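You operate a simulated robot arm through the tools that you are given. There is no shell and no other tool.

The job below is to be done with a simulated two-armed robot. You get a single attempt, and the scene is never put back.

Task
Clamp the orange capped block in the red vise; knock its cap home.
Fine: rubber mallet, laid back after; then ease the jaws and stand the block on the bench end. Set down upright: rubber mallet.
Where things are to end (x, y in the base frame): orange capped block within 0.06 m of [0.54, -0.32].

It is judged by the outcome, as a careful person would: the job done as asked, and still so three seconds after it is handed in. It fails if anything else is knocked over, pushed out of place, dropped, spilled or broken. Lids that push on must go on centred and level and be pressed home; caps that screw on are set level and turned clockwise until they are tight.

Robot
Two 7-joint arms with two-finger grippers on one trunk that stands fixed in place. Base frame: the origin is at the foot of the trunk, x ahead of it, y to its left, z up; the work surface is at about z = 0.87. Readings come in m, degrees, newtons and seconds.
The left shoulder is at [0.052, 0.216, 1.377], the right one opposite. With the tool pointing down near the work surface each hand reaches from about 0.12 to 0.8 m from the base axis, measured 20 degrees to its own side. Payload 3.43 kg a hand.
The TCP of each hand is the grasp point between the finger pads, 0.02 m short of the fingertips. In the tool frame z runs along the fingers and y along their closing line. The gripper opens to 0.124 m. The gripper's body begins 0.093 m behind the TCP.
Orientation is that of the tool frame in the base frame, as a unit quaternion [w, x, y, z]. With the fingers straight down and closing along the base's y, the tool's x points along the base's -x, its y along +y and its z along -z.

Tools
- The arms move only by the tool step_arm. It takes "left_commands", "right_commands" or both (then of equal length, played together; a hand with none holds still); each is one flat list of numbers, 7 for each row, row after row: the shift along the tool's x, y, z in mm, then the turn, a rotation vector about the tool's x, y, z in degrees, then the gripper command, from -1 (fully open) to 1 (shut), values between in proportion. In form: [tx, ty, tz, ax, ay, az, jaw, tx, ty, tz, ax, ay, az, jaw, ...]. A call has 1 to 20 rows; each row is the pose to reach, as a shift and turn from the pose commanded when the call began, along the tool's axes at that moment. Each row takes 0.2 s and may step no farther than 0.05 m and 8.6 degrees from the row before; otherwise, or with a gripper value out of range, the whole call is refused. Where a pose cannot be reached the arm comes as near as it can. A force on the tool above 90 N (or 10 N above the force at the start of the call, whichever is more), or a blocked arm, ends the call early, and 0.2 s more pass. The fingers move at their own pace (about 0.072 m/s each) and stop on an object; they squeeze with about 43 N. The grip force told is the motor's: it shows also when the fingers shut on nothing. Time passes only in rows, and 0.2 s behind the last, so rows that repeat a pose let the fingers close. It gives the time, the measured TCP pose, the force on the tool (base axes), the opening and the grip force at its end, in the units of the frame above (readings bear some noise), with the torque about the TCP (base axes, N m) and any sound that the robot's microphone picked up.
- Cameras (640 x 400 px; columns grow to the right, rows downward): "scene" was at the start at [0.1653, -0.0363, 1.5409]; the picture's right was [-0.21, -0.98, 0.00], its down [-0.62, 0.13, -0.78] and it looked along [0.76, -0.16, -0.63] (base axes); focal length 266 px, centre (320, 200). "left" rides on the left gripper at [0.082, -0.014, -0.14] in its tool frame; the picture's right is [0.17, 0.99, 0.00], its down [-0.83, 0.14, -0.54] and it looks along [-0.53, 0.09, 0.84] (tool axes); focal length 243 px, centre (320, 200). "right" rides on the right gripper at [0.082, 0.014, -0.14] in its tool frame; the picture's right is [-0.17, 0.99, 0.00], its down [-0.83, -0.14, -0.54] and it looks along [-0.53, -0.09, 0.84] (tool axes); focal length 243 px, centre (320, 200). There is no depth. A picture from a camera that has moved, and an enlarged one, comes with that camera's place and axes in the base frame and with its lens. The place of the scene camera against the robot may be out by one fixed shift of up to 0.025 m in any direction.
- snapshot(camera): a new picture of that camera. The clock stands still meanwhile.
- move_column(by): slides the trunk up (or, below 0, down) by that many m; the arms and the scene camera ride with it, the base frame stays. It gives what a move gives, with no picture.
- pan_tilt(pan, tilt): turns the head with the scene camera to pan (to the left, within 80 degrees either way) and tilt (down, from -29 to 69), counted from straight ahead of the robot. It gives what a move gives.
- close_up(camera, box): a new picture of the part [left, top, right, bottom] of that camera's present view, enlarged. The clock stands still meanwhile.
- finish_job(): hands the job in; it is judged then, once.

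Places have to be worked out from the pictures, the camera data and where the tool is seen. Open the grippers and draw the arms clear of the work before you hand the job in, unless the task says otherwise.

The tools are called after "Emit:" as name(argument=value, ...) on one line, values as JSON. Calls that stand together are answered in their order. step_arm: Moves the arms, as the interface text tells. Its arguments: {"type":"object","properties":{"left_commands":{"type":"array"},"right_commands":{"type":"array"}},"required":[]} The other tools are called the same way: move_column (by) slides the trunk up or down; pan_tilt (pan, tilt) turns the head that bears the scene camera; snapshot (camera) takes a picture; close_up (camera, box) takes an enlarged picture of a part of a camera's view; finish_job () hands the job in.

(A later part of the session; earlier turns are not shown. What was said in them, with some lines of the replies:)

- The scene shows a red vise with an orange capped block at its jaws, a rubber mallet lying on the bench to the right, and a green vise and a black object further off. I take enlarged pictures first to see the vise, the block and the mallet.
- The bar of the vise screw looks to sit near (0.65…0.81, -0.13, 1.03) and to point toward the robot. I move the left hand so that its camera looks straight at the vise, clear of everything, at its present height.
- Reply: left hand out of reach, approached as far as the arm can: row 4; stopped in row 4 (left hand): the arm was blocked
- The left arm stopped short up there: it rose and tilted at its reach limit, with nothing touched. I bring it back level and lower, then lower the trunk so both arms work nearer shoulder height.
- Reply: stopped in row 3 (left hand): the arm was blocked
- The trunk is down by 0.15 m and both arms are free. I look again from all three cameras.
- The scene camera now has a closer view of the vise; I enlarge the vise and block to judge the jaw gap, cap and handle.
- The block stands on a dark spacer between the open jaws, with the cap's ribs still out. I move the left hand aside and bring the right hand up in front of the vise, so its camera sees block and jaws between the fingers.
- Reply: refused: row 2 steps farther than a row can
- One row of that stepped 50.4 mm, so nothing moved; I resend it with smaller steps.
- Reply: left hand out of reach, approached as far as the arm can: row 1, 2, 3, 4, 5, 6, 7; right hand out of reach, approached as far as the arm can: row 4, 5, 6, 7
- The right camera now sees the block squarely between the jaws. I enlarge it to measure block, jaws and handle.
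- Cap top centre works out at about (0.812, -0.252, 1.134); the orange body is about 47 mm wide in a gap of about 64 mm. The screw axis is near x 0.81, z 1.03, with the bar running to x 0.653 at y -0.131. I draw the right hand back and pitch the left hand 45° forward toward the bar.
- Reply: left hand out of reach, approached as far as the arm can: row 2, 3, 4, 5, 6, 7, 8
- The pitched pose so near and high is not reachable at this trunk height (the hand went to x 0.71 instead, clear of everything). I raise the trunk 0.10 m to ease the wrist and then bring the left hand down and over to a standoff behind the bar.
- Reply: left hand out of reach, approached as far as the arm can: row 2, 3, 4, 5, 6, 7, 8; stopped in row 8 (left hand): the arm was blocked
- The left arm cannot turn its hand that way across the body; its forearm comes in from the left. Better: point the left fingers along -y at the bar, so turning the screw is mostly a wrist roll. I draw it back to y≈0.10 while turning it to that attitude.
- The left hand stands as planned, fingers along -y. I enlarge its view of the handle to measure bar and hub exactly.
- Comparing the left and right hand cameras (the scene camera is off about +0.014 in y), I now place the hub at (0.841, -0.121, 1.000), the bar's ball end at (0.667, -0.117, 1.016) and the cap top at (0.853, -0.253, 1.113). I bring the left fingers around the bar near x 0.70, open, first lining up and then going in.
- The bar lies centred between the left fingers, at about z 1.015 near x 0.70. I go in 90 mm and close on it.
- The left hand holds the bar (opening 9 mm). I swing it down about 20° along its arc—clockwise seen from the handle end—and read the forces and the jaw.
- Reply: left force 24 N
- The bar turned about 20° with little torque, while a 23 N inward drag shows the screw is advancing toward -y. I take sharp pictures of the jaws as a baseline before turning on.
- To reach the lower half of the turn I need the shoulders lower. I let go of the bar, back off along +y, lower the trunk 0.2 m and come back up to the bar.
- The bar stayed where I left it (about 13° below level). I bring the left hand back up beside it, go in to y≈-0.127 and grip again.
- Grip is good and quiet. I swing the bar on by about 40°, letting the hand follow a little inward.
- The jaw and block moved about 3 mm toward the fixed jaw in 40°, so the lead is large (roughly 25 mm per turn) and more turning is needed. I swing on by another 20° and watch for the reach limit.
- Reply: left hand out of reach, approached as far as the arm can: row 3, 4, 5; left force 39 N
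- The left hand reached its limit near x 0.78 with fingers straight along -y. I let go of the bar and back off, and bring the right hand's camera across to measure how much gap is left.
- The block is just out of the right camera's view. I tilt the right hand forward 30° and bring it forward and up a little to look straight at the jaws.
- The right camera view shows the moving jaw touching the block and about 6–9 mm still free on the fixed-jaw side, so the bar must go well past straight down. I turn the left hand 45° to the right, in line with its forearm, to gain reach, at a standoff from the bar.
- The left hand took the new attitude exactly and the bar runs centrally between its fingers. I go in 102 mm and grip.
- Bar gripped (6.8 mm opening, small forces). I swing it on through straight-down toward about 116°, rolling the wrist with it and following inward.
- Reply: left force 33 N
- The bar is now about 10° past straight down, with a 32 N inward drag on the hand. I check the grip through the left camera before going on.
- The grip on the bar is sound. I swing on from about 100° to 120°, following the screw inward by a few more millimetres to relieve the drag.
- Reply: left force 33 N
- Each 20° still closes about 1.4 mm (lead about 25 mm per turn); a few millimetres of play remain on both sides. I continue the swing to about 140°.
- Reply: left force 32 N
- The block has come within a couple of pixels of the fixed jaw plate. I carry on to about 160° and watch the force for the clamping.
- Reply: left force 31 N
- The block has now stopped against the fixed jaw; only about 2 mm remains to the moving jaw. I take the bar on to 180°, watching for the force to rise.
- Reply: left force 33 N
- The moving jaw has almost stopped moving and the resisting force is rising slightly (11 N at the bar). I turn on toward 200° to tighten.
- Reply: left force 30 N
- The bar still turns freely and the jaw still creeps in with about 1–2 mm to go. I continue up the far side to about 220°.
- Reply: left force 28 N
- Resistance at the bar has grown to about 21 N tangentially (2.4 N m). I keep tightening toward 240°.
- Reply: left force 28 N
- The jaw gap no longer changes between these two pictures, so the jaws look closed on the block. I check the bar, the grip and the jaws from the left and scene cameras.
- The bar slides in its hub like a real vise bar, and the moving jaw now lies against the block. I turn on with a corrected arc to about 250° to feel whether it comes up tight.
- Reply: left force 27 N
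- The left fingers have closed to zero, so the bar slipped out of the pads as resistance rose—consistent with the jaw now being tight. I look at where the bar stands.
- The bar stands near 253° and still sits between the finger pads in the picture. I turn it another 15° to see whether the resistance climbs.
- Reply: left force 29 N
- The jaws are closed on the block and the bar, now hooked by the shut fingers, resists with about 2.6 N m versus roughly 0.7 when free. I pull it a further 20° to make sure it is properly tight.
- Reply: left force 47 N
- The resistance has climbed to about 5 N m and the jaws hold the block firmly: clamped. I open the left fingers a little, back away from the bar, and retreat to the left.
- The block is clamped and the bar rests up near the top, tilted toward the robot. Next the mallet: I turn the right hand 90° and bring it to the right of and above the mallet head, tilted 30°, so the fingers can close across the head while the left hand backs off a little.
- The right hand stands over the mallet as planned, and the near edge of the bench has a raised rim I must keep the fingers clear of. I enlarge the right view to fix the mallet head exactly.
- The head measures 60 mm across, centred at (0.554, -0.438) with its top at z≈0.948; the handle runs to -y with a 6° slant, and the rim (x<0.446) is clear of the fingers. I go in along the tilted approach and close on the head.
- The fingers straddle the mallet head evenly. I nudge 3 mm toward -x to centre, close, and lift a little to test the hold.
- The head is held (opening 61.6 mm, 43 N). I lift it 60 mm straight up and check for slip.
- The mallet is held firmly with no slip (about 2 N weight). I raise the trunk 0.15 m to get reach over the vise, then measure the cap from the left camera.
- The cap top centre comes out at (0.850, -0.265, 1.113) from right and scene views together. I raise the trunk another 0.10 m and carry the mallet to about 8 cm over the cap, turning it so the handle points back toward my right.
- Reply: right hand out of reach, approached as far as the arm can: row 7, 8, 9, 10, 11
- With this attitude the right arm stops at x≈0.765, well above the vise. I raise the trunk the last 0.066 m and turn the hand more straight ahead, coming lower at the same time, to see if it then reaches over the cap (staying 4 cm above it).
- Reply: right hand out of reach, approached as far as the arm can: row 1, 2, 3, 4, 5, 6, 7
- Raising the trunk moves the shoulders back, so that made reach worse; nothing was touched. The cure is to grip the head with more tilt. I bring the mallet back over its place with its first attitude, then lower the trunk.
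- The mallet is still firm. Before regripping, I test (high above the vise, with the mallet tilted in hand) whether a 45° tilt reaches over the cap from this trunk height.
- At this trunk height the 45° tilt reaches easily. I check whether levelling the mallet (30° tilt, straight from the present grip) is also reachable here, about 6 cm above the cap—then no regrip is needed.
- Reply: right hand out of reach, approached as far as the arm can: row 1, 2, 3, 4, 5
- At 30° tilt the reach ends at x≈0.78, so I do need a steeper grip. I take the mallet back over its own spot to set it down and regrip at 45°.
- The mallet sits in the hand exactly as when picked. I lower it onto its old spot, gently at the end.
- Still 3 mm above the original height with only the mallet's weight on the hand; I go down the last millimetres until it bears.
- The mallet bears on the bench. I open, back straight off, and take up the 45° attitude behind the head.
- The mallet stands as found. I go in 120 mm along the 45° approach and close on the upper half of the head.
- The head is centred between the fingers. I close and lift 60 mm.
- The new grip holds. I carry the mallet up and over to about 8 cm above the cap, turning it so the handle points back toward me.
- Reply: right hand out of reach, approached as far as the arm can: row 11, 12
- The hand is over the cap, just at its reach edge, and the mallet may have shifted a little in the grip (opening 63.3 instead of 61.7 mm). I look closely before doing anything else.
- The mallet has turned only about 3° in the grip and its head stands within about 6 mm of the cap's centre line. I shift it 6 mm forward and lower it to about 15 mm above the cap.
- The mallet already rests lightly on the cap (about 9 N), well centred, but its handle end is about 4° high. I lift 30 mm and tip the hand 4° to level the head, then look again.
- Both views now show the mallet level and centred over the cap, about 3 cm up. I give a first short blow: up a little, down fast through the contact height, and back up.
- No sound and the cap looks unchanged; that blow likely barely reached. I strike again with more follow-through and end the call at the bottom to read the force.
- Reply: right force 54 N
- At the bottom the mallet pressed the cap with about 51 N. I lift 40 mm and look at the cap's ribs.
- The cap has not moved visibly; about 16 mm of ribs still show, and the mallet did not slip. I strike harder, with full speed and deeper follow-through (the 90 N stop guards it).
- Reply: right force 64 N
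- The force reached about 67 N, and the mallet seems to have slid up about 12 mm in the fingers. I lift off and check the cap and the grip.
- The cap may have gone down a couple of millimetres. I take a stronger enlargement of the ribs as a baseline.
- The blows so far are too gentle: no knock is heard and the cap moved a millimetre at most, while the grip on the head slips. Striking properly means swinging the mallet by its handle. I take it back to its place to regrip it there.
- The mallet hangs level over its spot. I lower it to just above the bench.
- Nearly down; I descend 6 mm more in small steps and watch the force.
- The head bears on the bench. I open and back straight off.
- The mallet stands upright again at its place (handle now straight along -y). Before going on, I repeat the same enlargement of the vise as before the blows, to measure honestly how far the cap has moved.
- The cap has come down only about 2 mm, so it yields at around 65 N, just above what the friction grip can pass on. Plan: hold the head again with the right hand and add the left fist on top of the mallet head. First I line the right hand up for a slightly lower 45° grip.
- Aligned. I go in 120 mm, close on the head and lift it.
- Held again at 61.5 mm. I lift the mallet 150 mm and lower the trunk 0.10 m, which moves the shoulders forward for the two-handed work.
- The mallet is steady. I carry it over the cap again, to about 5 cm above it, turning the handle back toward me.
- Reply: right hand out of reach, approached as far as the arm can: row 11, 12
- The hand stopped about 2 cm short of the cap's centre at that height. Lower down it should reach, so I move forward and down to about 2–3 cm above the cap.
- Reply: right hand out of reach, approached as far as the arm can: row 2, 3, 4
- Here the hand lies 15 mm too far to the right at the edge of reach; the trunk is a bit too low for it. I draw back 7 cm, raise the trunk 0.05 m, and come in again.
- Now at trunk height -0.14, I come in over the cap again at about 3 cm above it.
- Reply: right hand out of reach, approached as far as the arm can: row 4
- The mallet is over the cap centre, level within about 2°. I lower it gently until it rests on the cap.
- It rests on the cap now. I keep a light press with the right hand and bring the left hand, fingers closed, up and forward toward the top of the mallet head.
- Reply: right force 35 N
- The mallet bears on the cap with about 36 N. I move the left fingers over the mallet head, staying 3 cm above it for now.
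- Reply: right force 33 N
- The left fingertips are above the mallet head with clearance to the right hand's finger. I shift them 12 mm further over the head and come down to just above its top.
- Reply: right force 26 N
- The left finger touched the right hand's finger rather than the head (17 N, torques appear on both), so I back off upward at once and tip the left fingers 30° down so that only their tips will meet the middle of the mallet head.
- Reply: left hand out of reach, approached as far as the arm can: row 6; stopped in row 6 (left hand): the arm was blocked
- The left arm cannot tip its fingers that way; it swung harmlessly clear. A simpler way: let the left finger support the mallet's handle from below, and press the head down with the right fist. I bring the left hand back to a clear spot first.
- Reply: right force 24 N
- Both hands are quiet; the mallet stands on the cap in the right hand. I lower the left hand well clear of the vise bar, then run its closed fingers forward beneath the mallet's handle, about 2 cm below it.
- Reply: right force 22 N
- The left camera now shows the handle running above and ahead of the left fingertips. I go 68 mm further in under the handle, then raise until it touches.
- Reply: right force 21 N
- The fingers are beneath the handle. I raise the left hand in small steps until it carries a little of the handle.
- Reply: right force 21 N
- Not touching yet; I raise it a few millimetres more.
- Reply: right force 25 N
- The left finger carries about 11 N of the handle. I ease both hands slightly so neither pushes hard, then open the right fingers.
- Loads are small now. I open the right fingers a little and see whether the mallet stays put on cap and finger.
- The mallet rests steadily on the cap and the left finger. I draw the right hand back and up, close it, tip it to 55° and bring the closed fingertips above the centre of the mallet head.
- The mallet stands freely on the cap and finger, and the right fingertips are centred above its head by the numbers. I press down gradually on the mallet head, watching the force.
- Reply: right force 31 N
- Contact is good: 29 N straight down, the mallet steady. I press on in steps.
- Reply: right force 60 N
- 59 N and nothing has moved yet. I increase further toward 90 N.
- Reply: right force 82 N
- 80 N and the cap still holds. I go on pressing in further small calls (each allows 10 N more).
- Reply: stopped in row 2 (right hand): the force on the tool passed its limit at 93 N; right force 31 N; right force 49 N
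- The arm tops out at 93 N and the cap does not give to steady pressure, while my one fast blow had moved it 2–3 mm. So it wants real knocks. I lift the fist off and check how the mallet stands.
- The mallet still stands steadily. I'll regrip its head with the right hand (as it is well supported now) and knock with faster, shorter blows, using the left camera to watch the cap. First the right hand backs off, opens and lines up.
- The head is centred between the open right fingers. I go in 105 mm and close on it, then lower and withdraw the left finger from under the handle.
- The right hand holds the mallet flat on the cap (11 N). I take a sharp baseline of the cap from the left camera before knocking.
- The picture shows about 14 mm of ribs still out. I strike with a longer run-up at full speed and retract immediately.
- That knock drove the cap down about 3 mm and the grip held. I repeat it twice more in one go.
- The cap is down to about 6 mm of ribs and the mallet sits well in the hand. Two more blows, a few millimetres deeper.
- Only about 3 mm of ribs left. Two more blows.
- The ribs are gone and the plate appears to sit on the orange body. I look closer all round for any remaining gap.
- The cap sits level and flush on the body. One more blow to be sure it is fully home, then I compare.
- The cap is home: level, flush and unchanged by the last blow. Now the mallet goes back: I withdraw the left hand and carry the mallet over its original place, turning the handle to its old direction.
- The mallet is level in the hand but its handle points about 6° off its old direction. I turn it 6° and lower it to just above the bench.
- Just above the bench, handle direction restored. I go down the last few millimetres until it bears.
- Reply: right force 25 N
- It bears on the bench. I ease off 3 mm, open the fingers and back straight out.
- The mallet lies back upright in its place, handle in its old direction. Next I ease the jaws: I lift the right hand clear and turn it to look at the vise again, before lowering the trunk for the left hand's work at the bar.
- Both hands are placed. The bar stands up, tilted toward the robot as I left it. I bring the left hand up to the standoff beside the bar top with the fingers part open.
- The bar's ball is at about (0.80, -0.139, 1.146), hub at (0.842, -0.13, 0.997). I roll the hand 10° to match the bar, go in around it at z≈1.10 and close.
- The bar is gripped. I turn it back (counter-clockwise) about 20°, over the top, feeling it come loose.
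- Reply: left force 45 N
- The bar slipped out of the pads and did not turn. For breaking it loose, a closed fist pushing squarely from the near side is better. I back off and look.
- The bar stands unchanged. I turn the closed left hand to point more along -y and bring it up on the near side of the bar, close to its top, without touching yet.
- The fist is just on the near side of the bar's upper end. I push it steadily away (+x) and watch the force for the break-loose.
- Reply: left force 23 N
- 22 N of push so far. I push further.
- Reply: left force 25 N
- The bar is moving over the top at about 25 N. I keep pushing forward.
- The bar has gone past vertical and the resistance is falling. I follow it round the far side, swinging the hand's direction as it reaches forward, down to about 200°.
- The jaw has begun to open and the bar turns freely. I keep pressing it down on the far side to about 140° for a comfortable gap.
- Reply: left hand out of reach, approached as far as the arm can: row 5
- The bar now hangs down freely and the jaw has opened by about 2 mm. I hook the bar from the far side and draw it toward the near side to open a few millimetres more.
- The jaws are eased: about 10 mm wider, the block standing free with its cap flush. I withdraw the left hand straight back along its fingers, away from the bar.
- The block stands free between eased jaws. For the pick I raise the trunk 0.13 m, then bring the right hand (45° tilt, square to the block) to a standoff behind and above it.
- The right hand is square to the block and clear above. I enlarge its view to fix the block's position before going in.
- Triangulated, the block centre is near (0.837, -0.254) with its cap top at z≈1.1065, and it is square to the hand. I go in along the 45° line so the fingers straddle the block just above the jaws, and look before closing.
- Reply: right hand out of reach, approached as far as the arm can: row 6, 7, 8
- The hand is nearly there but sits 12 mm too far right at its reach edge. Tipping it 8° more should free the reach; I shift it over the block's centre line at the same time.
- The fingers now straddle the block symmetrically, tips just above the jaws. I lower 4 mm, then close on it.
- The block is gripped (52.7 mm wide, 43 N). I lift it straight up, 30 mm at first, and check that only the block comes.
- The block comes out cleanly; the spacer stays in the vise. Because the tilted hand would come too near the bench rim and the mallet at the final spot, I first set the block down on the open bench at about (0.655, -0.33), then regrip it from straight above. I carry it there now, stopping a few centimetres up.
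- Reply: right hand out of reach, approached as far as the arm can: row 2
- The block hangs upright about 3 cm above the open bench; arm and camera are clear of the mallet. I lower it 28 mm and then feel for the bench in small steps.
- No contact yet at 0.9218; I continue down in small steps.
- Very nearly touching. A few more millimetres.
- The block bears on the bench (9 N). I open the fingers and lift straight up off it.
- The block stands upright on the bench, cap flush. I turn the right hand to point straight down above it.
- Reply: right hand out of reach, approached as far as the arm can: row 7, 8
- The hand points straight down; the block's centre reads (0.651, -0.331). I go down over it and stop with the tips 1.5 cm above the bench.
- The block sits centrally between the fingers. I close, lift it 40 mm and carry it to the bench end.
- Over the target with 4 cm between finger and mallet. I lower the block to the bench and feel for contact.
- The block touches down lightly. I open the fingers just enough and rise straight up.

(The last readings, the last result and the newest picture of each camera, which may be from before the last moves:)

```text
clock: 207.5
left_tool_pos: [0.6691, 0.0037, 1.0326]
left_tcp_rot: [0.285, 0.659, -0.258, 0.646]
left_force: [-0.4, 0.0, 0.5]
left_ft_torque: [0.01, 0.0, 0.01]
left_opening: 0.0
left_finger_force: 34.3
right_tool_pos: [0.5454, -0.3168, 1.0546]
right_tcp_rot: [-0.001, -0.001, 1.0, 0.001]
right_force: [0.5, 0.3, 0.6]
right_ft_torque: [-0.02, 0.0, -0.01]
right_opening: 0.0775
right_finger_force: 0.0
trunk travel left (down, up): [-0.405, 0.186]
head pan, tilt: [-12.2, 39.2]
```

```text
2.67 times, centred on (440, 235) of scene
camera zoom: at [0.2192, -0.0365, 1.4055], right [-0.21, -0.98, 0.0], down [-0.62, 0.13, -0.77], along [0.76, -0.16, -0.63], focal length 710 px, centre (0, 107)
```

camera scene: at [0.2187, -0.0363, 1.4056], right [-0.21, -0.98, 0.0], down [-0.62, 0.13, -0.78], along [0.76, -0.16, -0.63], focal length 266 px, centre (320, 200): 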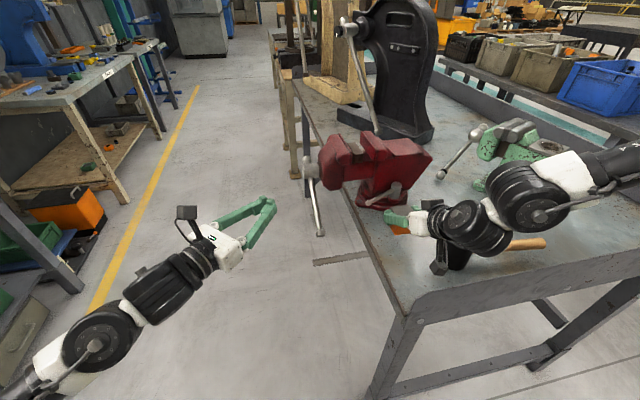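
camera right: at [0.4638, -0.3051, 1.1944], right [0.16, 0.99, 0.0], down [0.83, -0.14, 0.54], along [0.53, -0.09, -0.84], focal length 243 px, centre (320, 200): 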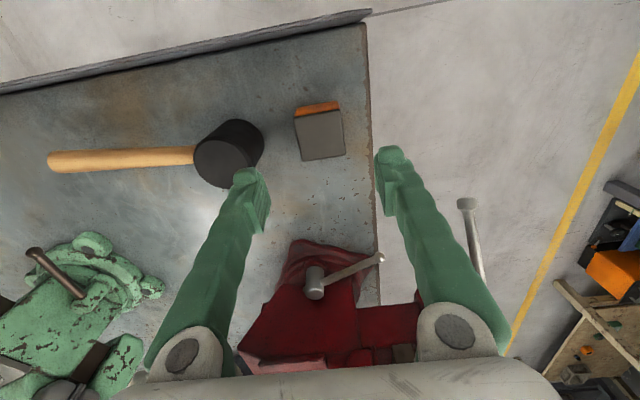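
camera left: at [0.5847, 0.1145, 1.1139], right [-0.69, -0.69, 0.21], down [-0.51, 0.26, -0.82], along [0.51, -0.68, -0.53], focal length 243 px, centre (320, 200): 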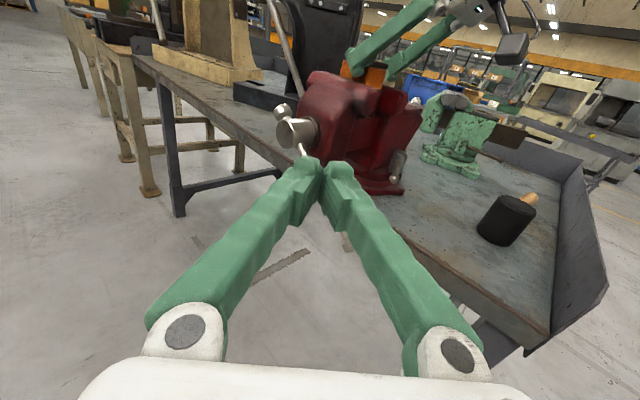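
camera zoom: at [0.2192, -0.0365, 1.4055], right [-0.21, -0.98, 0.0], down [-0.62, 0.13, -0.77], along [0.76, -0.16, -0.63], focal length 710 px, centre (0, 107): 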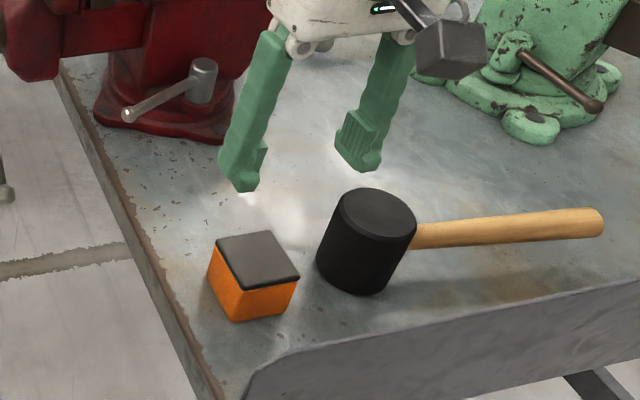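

The block stands upright at about (0.545, -0.318), cap flush, and the mallet is upright in its place. I open both grippers and draw both arms well clear.

Emit:
step_arm(left_commands=[0, 0, -20, 0, 0, 0, 1, 0, 0, -50, 0, 0, 0, 1, 0, 0, -85, 0, 0, 0, 0.3, 0, 0, -120, 0, 0, 0, -0.4, 0, 0, -150, 0, 0, 0, -1, 0, 0, -150, 0, 0, 0, -1], right_commands=[0, 0, -40, 0, 0, 0, -0.25, 0, 0, -80, 0, 0, 0, -0.25, 20, -25, -110, 0, 0, 0, -0.6, 45, -60, -125, 0, 0, 0, -1, 70, -95, -125, 0, 0, 0, -1, 70, -95, -125, 0, 0, 0, -1])

Emit:
snapshot(camera="scene")

Emit:
close_up(camera="scene", box=[300, 90, 560, 310])

Emit:
close_up(camera="scene", box=[400, 230, 470, 290])

Emit:
snapshot(camera="right")

```text
clock: 208.9
left_tool_pos: [0.5643, 0.1104, 1.033]
left_tcp_rot: [0.285, 0.659, -0.258, 0.646]
left_force: [0.5, -0.2, -0.3]
left_ft_torque: [0.02, -0.02, -0.03]
left_opening: 0.1238
left_finger_force: 0.1
right_tool_pos: [0.4762, -0.4122, 1.1784]
right_tcp_rot: [-0.002, 0.0, 1.0, 0.001]
right_force: [0.1, 0.6, 0.0]
right_ft_torque: [-0.01, 0.03, 0.0]
right_opening: 0.1242
right_finger_force: 0.0
trunk travel left (down, up): [-0.405, 0.186]
head pan, tilt: [-12.2, 39.2]
```

```text
taken
camera scene: at [0.2201, -0.0356, 1.4054], right [-0.21, -0.98, 0.0], down [-0.62, 0.13, -0.77], along [0.76, -0.16, -0.63], focal length 266 px, centre (320, 200)
```

scene: 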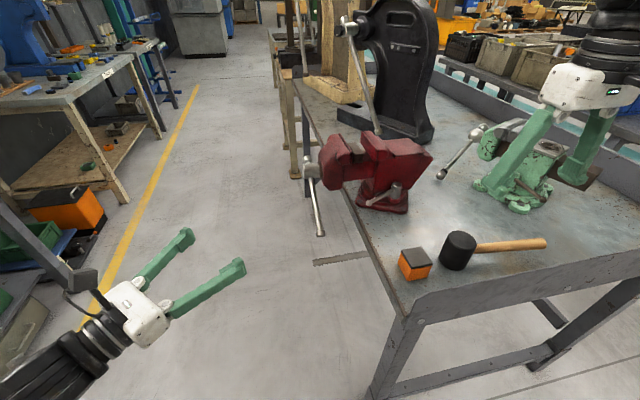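

```text
1.82 times, centred on (430, 200) of scene
camera zoom: at [0.2201, -0.0356, 1.4054], right [-0.21, -0.98, 0.0], down [-0.62, 0.13, -0.77], along [0.76, -0.16, -0.63], focal length 484 px, centre (120, 200)
```

zoom: 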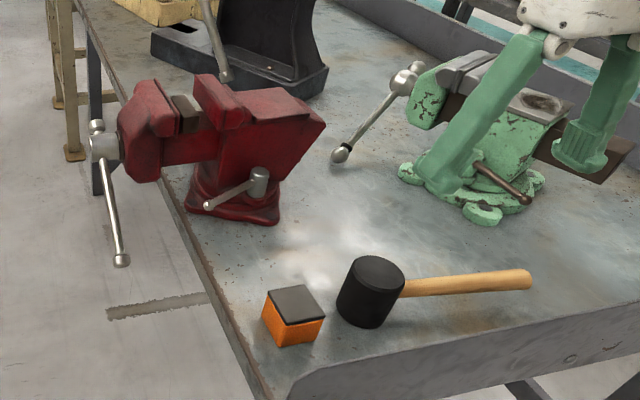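

```text
6.67 times, centred on (435, 260) of scene
camera zoom: at [0.2201, -0.0356, 1.4054], right [-0.21, -0.98, 0.0], down [-0.62, 0.13, -0.77], along [0.76, -0.16, -0.63], focal length 1774 px, centre (-447, -200)
```

zoom: 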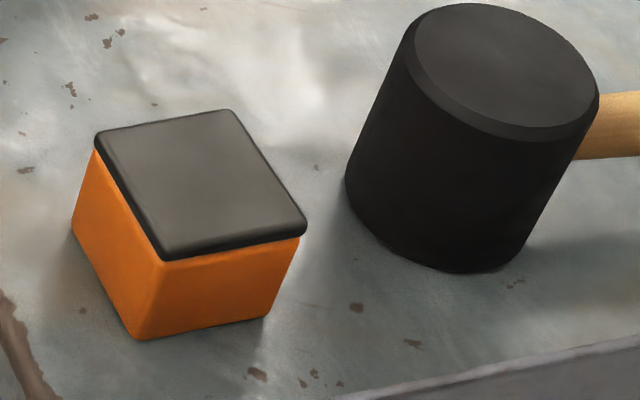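

```text
taken
camera right: at [0.395, -0.4002, 1.3181], right [0.16, 0.99, 0.0], down [0.83, -0.14, 0.54], along [0.53, -0.09, -0.84], focal length 243 px, centre (320, 200)
```

right: 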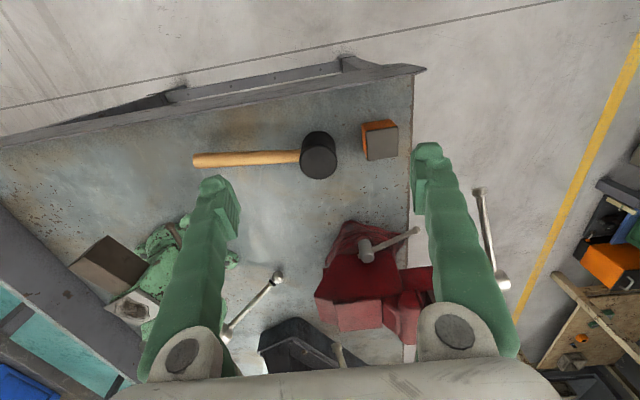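

Final check: the block stands upright at about (0.545, -0.32) with its cap level and flush. The mallet is upright in its old place, the jaws are eased with nothing else disturbed, and both open hands are clear. I hand the job in.

Emit:
finish_job()

```text
The job is handed in.
```

The orange capped block now stands upright on the bench end at about (0.545, -0.32), with its cap knocked fully home. That is well within 0.06 m of the target. I have handed the job in; no judgement has come back yet.

- **Clamp:** I turned the red vise's bar clockwise until the jaws were tight on the block, at about 5 N m on the bar.
- **Cap:** Steady pressing, even at about 93 N, did not move the cap. About eight quick blows with the rubber mallet drove it down until no ribs showed, and a last blow changed nothing. It sits level and flush.
- **Mallet:** It is upright back in its place at about (0.555, -0.437), with the handle within a degree or so of its original direction.
- **Jaws:** They are eased by about 10 mm. The dark spacer under the block stayed in the vise.
- **Handling:**
  - I held the mallet by its head instead of swinging it by the handle.
  - I set the block down once on the open bench to regrip it from above before placing it.
- **Arms:** Both grippers are open and the arms are clear of the work. I saw nothing else moved or knocked over.
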